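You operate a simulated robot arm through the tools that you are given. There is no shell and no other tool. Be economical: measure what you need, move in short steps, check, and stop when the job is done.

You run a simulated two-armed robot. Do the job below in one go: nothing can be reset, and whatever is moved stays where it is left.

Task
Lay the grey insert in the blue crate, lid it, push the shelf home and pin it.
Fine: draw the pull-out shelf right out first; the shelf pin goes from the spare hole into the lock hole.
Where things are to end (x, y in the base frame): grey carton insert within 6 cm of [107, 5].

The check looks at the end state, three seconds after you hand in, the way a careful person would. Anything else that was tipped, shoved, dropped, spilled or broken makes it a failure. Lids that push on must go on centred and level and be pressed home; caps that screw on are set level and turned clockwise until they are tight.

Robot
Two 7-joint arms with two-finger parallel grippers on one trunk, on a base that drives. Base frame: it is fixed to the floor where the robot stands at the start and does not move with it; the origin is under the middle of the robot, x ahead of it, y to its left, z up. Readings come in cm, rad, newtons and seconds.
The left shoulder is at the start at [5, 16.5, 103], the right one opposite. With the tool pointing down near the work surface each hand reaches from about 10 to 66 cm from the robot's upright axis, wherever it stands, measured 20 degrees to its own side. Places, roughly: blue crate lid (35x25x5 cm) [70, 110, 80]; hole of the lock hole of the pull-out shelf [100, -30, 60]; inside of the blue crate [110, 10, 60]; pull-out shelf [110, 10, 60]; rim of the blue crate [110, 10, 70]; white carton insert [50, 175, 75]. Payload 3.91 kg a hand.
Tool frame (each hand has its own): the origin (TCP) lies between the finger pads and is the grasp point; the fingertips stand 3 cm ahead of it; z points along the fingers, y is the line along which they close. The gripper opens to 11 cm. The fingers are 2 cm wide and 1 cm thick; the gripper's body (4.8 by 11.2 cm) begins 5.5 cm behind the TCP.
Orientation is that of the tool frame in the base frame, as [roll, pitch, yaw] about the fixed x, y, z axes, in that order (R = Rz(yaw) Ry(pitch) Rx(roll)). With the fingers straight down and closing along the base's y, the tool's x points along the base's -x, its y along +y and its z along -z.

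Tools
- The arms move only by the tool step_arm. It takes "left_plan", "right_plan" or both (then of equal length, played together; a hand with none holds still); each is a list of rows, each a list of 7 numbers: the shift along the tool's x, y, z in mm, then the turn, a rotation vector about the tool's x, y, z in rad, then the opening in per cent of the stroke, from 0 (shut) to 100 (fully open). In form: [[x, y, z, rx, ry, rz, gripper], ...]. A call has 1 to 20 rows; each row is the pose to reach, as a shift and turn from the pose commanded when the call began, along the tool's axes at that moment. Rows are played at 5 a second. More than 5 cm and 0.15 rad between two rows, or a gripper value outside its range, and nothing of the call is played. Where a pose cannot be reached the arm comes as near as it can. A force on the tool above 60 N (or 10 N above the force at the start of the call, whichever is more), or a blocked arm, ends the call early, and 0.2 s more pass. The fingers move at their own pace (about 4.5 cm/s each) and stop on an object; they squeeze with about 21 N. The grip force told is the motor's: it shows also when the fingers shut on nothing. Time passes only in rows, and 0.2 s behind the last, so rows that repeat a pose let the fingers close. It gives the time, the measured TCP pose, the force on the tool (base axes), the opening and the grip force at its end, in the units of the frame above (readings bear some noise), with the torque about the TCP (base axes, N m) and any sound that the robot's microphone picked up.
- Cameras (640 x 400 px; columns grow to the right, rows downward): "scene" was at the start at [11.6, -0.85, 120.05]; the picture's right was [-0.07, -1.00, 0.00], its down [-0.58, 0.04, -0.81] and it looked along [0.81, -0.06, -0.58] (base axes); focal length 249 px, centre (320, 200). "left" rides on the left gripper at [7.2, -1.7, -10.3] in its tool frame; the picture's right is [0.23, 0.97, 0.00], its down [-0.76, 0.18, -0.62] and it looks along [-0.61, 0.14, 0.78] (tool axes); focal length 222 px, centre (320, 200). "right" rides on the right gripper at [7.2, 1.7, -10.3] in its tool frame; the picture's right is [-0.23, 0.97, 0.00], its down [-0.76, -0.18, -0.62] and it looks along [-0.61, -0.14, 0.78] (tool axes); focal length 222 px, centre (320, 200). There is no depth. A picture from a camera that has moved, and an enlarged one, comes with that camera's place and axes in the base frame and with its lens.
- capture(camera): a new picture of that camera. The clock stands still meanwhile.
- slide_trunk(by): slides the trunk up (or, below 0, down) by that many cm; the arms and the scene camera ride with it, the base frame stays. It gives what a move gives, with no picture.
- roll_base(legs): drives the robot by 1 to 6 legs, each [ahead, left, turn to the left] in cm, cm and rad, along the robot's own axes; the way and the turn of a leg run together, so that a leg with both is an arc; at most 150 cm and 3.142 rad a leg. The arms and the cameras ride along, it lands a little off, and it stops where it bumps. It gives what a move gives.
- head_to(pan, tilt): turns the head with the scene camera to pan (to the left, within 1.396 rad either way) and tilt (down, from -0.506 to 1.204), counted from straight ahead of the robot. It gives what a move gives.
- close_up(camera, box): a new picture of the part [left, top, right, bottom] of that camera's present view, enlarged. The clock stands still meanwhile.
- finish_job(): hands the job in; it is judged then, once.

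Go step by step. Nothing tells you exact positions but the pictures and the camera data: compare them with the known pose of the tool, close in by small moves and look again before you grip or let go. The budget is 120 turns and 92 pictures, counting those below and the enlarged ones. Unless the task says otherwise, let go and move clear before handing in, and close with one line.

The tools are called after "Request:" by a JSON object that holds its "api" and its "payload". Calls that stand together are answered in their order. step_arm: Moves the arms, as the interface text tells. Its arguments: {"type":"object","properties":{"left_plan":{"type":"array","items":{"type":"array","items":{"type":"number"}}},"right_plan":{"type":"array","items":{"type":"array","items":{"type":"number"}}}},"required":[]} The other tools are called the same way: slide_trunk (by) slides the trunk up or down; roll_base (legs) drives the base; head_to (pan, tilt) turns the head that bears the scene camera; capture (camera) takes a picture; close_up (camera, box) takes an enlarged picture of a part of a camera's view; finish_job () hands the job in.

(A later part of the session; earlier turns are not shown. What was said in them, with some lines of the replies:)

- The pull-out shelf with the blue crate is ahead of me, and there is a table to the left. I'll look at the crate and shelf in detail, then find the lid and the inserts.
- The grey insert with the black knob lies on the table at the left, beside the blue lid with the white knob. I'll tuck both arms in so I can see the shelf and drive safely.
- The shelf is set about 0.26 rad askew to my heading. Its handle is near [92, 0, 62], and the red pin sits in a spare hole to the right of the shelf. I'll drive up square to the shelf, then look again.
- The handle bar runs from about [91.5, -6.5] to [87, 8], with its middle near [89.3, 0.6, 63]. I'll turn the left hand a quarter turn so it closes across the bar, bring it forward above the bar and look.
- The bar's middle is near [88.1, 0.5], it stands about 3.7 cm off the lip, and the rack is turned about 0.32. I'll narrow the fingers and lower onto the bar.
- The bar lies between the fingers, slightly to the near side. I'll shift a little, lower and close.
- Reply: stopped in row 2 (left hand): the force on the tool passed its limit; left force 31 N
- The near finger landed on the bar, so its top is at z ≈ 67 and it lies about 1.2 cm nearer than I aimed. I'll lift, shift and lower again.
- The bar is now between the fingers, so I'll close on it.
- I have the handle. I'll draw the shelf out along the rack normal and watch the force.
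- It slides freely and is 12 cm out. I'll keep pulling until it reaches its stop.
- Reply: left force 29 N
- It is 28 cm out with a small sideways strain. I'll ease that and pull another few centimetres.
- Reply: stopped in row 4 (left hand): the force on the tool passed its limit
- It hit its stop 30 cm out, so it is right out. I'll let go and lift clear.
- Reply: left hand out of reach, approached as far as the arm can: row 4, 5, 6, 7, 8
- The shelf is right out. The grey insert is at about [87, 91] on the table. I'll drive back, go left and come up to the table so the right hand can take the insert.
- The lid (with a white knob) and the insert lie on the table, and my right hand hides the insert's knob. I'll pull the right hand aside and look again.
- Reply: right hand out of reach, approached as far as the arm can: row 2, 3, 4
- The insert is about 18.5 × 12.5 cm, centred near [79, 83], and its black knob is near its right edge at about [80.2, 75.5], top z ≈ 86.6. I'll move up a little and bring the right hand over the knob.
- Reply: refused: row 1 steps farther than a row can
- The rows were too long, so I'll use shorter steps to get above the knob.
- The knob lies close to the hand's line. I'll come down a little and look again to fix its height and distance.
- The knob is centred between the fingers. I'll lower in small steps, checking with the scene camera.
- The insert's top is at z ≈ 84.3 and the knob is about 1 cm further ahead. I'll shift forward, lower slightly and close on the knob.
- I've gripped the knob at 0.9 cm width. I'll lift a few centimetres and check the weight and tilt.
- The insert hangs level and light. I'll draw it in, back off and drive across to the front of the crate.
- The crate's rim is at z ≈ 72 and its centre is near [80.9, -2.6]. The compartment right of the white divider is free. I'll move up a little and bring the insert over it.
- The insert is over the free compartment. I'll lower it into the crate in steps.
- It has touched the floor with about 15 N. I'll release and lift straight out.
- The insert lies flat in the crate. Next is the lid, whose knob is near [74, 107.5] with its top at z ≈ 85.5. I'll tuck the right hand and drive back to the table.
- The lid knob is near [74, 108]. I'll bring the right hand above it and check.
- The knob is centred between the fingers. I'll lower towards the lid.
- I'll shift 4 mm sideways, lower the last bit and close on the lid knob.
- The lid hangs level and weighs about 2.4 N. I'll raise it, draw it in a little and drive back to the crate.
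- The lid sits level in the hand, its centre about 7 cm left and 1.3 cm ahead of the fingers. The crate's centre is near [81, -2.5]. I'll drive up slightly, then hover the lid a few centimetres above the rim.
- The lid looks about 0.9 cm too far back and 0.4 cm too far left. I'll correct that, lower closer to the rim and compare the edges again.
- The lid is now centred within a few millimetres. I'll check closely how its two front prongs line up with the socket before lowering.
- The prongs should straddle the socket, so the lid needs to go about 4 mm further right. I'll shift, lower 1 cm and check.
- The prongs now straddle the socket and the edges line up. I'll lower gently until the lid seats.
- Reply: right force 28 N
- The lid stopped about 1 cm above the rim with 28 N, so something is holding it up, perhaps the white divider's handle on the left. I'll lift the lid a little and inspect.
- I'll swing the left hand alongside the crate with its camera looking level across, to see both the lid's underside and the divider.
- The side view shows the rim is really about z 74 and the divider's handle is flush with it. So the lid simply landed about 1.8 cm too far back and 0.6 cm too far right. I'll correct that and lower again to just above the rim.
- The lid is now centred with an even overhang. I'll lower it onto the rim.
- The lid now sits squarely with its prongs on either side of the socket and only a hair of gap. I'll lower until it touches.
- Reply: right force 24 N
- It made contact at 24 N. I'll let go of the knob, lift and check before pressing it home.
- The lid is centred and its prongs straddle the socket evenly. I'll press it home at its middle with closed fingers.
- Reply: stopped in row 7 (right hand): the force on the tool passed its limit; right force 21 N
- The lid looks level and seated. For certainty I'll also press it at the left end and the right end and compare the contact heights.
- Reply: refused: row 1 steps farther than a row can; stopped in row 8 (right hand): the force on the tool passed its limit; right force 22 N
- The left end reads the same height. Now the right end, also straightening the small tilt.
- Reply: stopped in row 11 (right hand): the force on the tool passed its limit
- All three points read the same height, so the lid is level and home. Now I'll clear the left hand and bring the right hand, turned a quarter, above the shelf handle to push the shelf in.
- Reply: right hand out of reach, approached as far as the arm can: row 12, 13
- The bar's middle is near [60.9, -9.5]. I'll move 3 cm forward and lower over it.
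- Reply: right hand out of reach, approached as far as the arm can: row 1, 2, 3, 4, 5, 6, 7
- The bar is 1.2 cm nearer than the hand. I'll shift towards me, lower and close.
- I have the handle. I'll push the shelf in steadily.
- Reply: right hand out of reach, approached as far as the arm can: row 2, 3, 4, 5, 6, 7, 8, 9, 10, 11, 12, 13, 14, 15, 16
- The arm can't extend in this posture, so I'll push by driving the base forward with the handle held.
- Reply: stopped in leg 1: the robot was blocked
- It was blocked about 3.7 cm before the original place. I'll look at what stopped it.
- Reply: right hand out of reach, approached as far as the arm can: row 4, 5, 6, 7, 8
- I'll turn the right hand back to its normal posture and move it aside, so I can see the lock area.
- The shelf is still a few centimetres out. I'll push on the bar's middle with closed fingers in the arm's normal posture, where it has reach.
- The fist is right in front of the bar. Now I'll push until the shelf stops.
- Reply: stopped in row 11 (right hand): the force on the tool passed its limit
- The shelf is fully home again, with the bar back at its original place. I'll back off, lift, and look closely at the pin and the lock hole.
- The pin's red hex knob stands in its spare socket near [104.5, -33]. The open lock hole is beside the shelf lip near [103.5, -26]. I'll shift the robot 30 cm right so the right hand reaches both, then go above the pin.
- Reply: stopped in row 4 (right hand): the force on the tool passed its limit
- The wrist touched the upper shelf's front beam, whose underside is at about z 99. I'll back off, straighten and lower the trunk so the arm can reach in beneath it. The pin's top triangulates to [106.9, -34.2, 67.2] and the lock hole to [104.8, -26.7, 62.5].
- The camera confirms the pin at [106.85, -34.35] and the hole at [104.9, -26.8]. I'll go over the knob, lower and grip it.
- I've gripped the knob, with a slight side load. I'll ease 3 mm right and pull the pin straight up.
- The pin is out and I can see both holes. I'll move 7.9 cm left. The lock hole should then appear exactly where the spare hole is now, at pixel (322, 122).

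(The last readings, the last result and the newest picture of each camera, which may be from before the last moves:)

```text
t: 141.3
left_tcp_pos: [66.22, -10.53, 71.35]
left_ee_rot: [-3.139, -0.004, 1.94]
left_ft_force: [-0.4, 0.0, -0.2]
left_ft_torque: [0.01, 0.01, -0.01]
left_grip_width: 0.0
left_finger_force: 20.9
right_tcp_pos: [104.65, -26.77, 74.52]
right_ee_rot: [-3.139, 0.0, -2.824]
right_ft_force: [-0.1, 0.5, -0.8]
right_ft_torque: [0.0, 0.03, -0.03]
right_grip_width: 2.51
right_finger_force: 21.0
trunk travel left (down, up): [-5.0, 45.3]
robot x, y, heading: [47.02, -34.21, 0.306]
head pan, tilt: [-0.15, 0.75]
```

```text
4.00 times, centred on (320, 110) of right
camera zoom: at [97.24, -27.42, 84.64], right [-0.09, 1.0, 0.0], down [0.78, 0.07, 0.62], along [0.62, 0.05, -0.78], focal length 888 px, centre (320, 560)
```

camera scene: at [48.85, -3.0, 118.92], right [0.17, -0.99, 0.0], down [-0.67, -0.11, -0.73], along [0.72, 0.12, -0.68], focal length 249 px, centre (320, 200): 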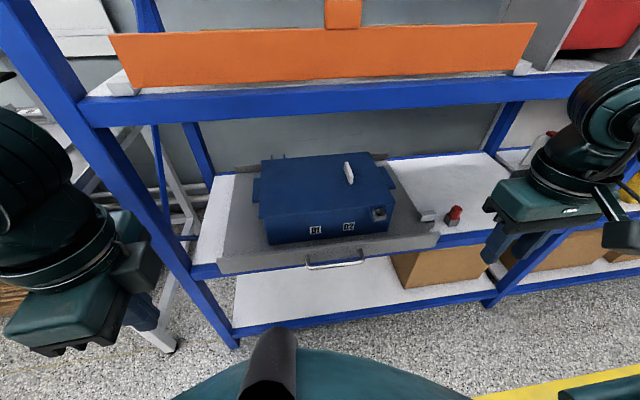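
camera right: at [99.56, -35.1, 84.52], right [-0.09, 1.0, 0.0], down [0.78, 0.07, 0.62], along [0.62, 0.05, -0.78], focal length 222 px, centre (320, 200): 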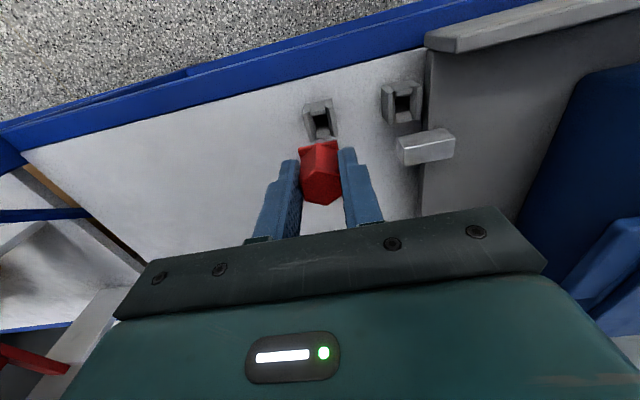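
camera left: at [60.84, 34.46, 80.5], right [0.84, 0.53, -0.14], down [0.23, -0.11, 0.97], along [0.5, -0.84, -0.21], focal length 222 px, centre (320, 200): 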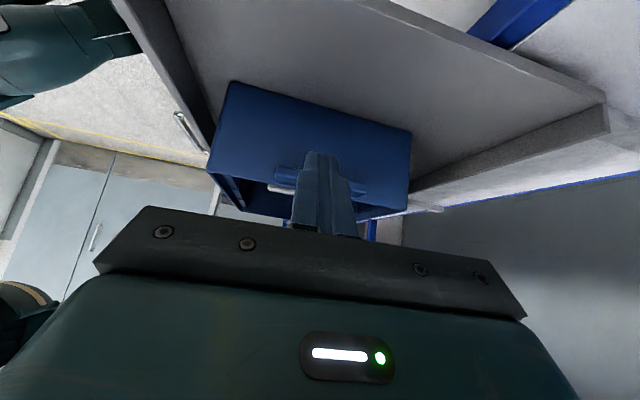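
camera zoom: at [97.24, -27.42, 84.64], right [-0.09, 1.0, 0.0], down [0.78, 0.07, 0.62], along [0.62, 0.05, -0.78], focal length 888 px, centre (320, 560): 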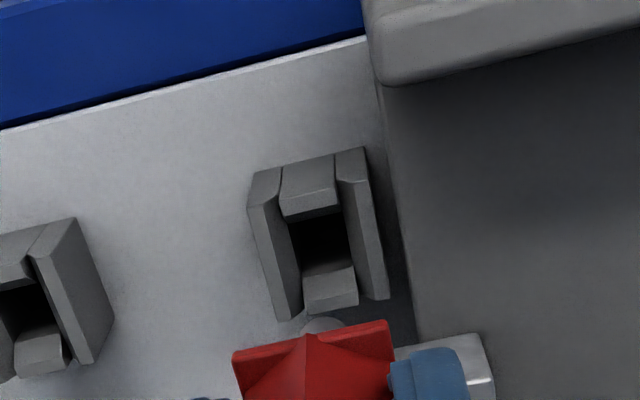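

The lock hole now sits where the spare hole was, within 2 mm. I'll fine-tune and lower the pin in gently.

Request:
{"api": "step_arm", "payload": {"right_plan": [[2, 0, 0, 0, 0, 0, 0], [2, 0, 15, 0, 0, 0, 0], [2, 0, 28, 0, 0, 0, 0], [2, 0, 38, 0, 0, 0, 0], [2, 0, 46, 0, 0, 0, 0], [2, 0, 46, 0, 0, 0, 0]]}}

Request:
{"api": "close_up", "payload": {"camera": "right", "box": [240, 80, 400, 180]}}

```text
t: 142.7
left_tcp_pos: [66.17, -10.73, 71.31]
left_ee_rot: [-3.141, -0.006, 1.941]
left_ft_force: [-0.6, 0.2, 0.9]
left_ft_torque: [0.0, -0.02, 0.01]
left_grip_width: 0.0
left_finger_force: 20.4
right_tcp_pos: [104.57, -26.97, 69.71]
right_ee_rot: [-3.137, 0.0, -2.825]
right_ft_force: [0.0, 0.2, -0.6]
right_ft_torque: [0.01, 0.0, 0.01]
right_grip_width: 2.5
right_finger_force: 21.2
trunk travel left (down, up): [-5.0, 45.3]
robot x, y, heading: [46.81, -34.2, 0.304]
head pan, tilt: [-0.15, 0.75]
```

```text
4.00 times, centred on (320, 130) of right
camera zoom: at [97.04, -27.57, 80.01], right [-0.09, 1.0, 0.0], down [0.78, 0.07, 0.62], along [0.62, 0.05, -0.78], focal length 888 px, centre (320, 480)
```

zoom: 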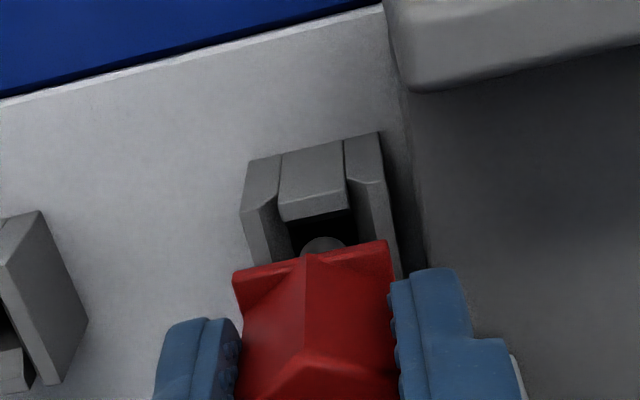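

The shaft is aligned with the hole. I'll lower it home.

Request:
{"api": "step_arm", "payload": {"right_plan": [[0, 0, 6, 0, 0, 0, 0], [0, 0, 12, 0, 0, 0, 0], [0, 0, 18, 0, 0, 0, 0], [0, 0, 24, 0, 0, 0, 0], [0, 0, 27, 0, 0, 0, 0], [0, 0, 27, 0, 0, 0, 0]]}}

Request:
{"api": "close_up", "payload": {"camera": "right", "box": [240, 80, 400, 180]}}

```text
t: 144.1
left_tcp_pos: [66.09, -10.6, 71.36]
left_ee_rot: [-3.141, -0.006, 1.94]
left_ft_force: [-0.5, 0.0, -0.1]
left_ft_torque: [-0.01, 0.0, -0.01]
left_grip_width: 0.0
left_finger_force: 20.7
right_tcp_pos: [104.41, -26.9, 67.17]
right_ee_rot: [-3.139, 0.005, -2.824]
right_ft_force: [-2.6, -1.1, 7.9]
right_ft_torque: [-0.04, 0.11, 0.0]
right_grip_width: 2.5
right_finger_force: 21.1
trunk travel left (down, up): [-5.0, 45.3]
robot x, y, heading: [46.96, -34.08, 0.307]
head pan, tilt: [-0.15, 0.75]
```

```text
4.00 times, centred on (320, 130) of right
camera zoom: at [96.99, -27.54, 77.43], right [-0.09, 1.0, 0.0], down [0.78, 0.07, 0.63], along [0.62, 0.05, -0.78], focal length 888 px, centre (320, 480)
```

zoom: 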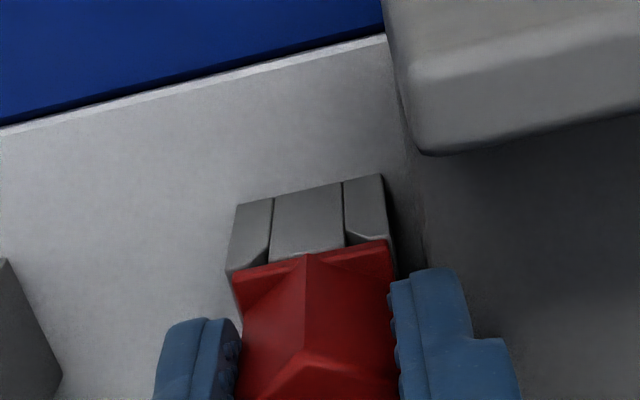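

The pin is fully seated, at the same height as it had in the spare hole. I'll release, lift and withdraw.

Request:
{"api": "step_arm", "payload": {"right_plan": [[0, 0, -1, 0, 0, 0, 30], [0, 0, -1, 0, 0, 0, 36], [0, 0, -1, 0, 0, 0, 36], [0, 0, -20, 0, 0, 0, 36], [0, 0, -45, 0, 0, 0, 36], [0, -10, -70, 0, 0, 0, 36], [40, -20, -75, 0, 0, 0, 36], [85, -20, -75, 0, 0, 0, 36], [130, -20, -75, 0, 0, 0, 36], [170, -20, -75, 0, 0, 0, 36]]}}

Request:
{"api": "roll_base", "payload": {"legs": [[-20, 25, 0]]}}

Request:
{"api": "head_to", "payload": {"pan": -0.05, "tilt": 0.6}}

Request:
{"api": "capture", "payload": {"camera": "scene"}}

```text
t: 146.3
left_tcp_pos: [66.17, -10.49, 71.39]
left_ee_rot: [-3.14, -0.005, 1.941]
left_ft_force: [0.0, 0.5, 0.0]
left_ft_torque: [-0.02, -0.02, 0.01]
left_grip_width: 0.0
left_finger_force: 20.6
right_tcp_pos: [88.78, -34.21, 74.52]
right_ee_rot: [-3.139, 0.001, -2.823]
right_ft_force: [1.4, 0.3, 0.6]
right_ft_torque: [0.01, 0.01, 0.0]
right_grip_width: 3.97
right_finger_force: 0.0
trunk travel left (down, up): [-5.0, 45.3]
robot x, y, heading: [46.81, -34.2, 0.313]
head pan, tilt: [-0.15, 0.75]
```

```text
t: 148.4
left_tcp_pos: [39.62, 6.95, 71.36]
left_ee_rot: [3.141, -0.005, 1.94]
left_ft_force: [-0.9, -1.5, -0.2]
left_ft_torque: [0.0, 0.0, -0.02]
left_grip_width: 0.0
left_finger_force: 20.8
right_tcp_pos: [62.18, -16.76, 74.58]
right_ee_rot: [-3.138, 0.002, -2.824]
right_ft_force: [-1.2, 0.1, 0.6]
right_ft_torque: [-0.01, -0.03, -0.02]
right_grip_width: 3.94
right_finger_force: 0.0
trunk travel left (down, up): [-5.0, 45.3]
robot x, y, heading: [20.39, -16.77, 0.311]
head pan, tilt: [-0.15, 0.75]
```

```text
t: 149.1
left_tcp_pos: [39.6, 7.02, 71.27]
left_ee_rot: [3.141, -0.006, 1.941]
left_ft_force: [-0.2, 0.2, 0.1]
left_ft_torque: [0.02, -0.02, -0.02]
left_grip_width: 0.0
left_finger_force: 21.1
right_tcp_pos: [62.23, -16.58, 74.61]
right_ee_rot: [-3.139, 0.001, -2.822]
right_ft_force: [0.7, 0.4, -0.1]
right_ft_torque: [0.01, -0.01, 0.04]
right_grip_width: 3.97
right_finger_force: 0.2
trunk travel left (down, up): [-5.0, 45.3]
robot x, y, heading: [20.15, -16.41, 0.304]
head pan, tilt: [-0.051, 0.6]
```

```text
6 pictures are left
camera scene: at [31.55, -13.56, 100.2], right [0.26, -0.97, 0.0], down [-0.55, -0.14, -0.82], along [0.8, 0.21, -0.57], focal length 249 px, centre (320, 200)
```

scene: 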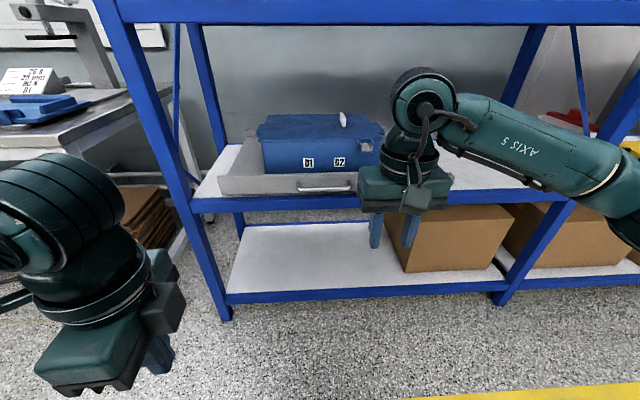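

Request:
{"api": "close_up", "payload": {"camera": "scene", "box": [210, 95, 402, 215]}}

Request:
{"api": "step_arm", "payload": {"right_plan": [[40, 0, 0, 0, 0, 0, 36], [80, -20, 0, 0, 0, 0, 36], [110, -50, 0, 0, 0, 0, 36]]}}

Request:
{"api": "roll_base", "payload": {"legs": [[-15, 15, 0]]}}

Request:
{"api": "capture", "payload": {"camera": "scene"}}

```text
3.33 times, centred on (306, 155) of scene
camera zoom: at [31.55, -13.56, 100.2], right [0.26, -0.97, 0.0], down [-0.55, -0.14, -0.82], along [0.8, 0.21, -0.57], focal length 831 px, centre (367, 350)
```

zoom: 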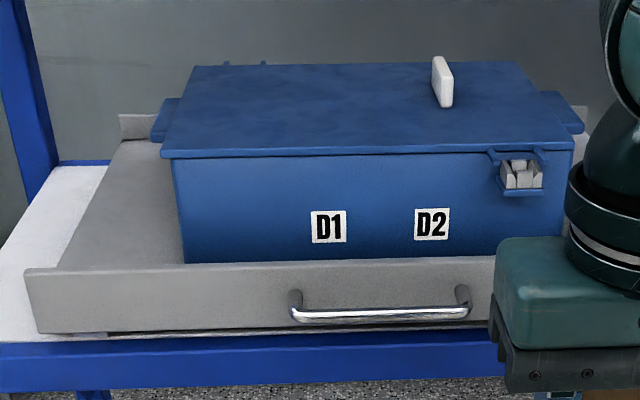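

```text
t: 149.9
left_tcp_pos: [39.64, 7.04, 71.38]
left_ee_rot: [-3.14, -0.004, 1.941]
left_ft_force: [0.7, -0.3, -0.8]
left_ft_torque: [-0.03, -0.04, -0.01]
left_grip_width: 0.0
left_finger_force: 20.5
right_tcp_pos: [53.34, -24.85, 74.69]
right_ee_rot: [-3.139, 0.001, -2.824]
right_ft_force: [0.3, 0.9, 0.2]
right_ft_torque: [0.0, 0.0, 0.0]
right_grip_width: 3.95
right_finger_force: 0.1
trunk travel left (down, up): [-5.0, 45.3]
robot x, y, heading: [20.47, -16.37, 0.308]
head pan, tilt: [-0.051, 0.6]
```

```text
t: 151.6
left_tcp_pos: [20.91, 16.84, 71.3]
left_ee_rot: [-3.139, -0.005, 1.937]
left_ft_force: [0.3, -0.5, 0.2]
left_ft_torque: [0.0, -0.02, -0.02]
left_grip_width: 0.0
left_finger_force: 20.8
right_tcp_pos: [34.63, -15.0, 74.65]
right_ee_rot: [-3.138, 0.0, -2.826]
right_ft_force: [-0.1, -0.4, 0.3]
right_ft_torque: [0.03, 0.01, -0.01]
right_grip_width: 3.97
right_finger_force: 0.0
trunk travel left (down, up): [-5.0, 45.3]
robot x, y, heading: [1.69, -6.79, 0.307]
head pan, tilt: [-0.051, 0.6]
```

```text
4 pictures are left
camera scene: at [12.85, -3.72, 100.21], right [0.25, -0.97, 0.0], down [-0.55, -0.14, -0.83], along [0.8, 0.21, -0.56], focal length 249 px, centre (320, 200)
```

scene: 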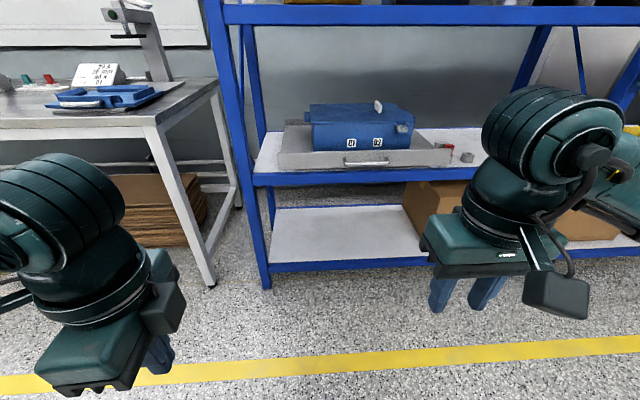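

Request:
{"api": "close_up", "payload": {"camera": "scene", "box": [270, 90, 494, 180]}}

Request:
{"api": "close_up", "payload": {"camera": "scene", "box": [420, 130, 500, 180]}}

```text
2.86 times, centred on (382, 135) of scene
camera zoom: at [12.85, -3.72, 100.21], right [0.25, -0.97, 0.0], down [-0.55, -0.14, -0.83], along [0.8, 0.21, -0.56], focal length 713 px, centre (143, 386)
```

zoom: 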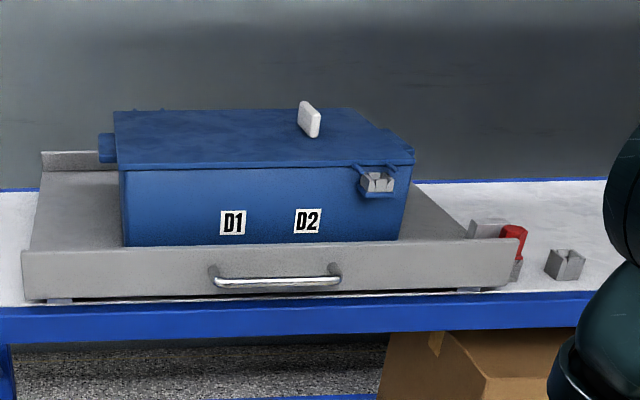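

```text
8.00 times, centred on (460, 155) of scene
camera zoom: at [12.85, -3.72, 100.21], right [0.25, -0.97, 0.0], down [-0.55, -0.14, -0.83], along [0.8, 0.21, -0.56], focal length 1995 px, centre (-800, 560)
```

zoom: 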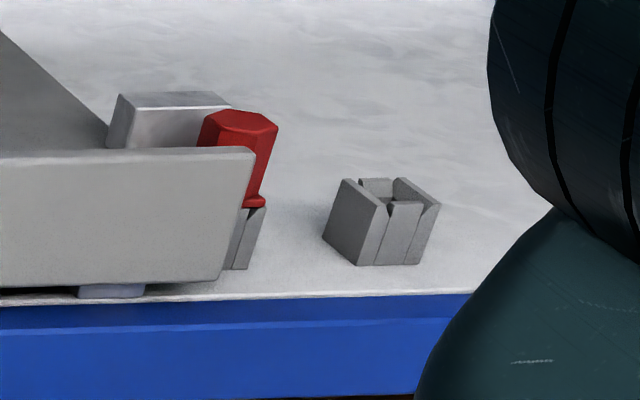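

The pin is seated in the lock hole, the shelf is home, and the lid sits level on the crate with the insert inside. Both hands are clear, so I'm handing in.

Request:
{"api": "finish_job", "payload": {}}

```text
The job is handed in.
```

The grey insert is in the blue crate, and the lid is pressed down level, with a slight offset of about 4 mm to the left. The shelf is pushed fully home and its pin is seated in the lock hole. On the way to the pin, my right wrist bumped the upper shelf's front beam once; I saw nothing displaced.
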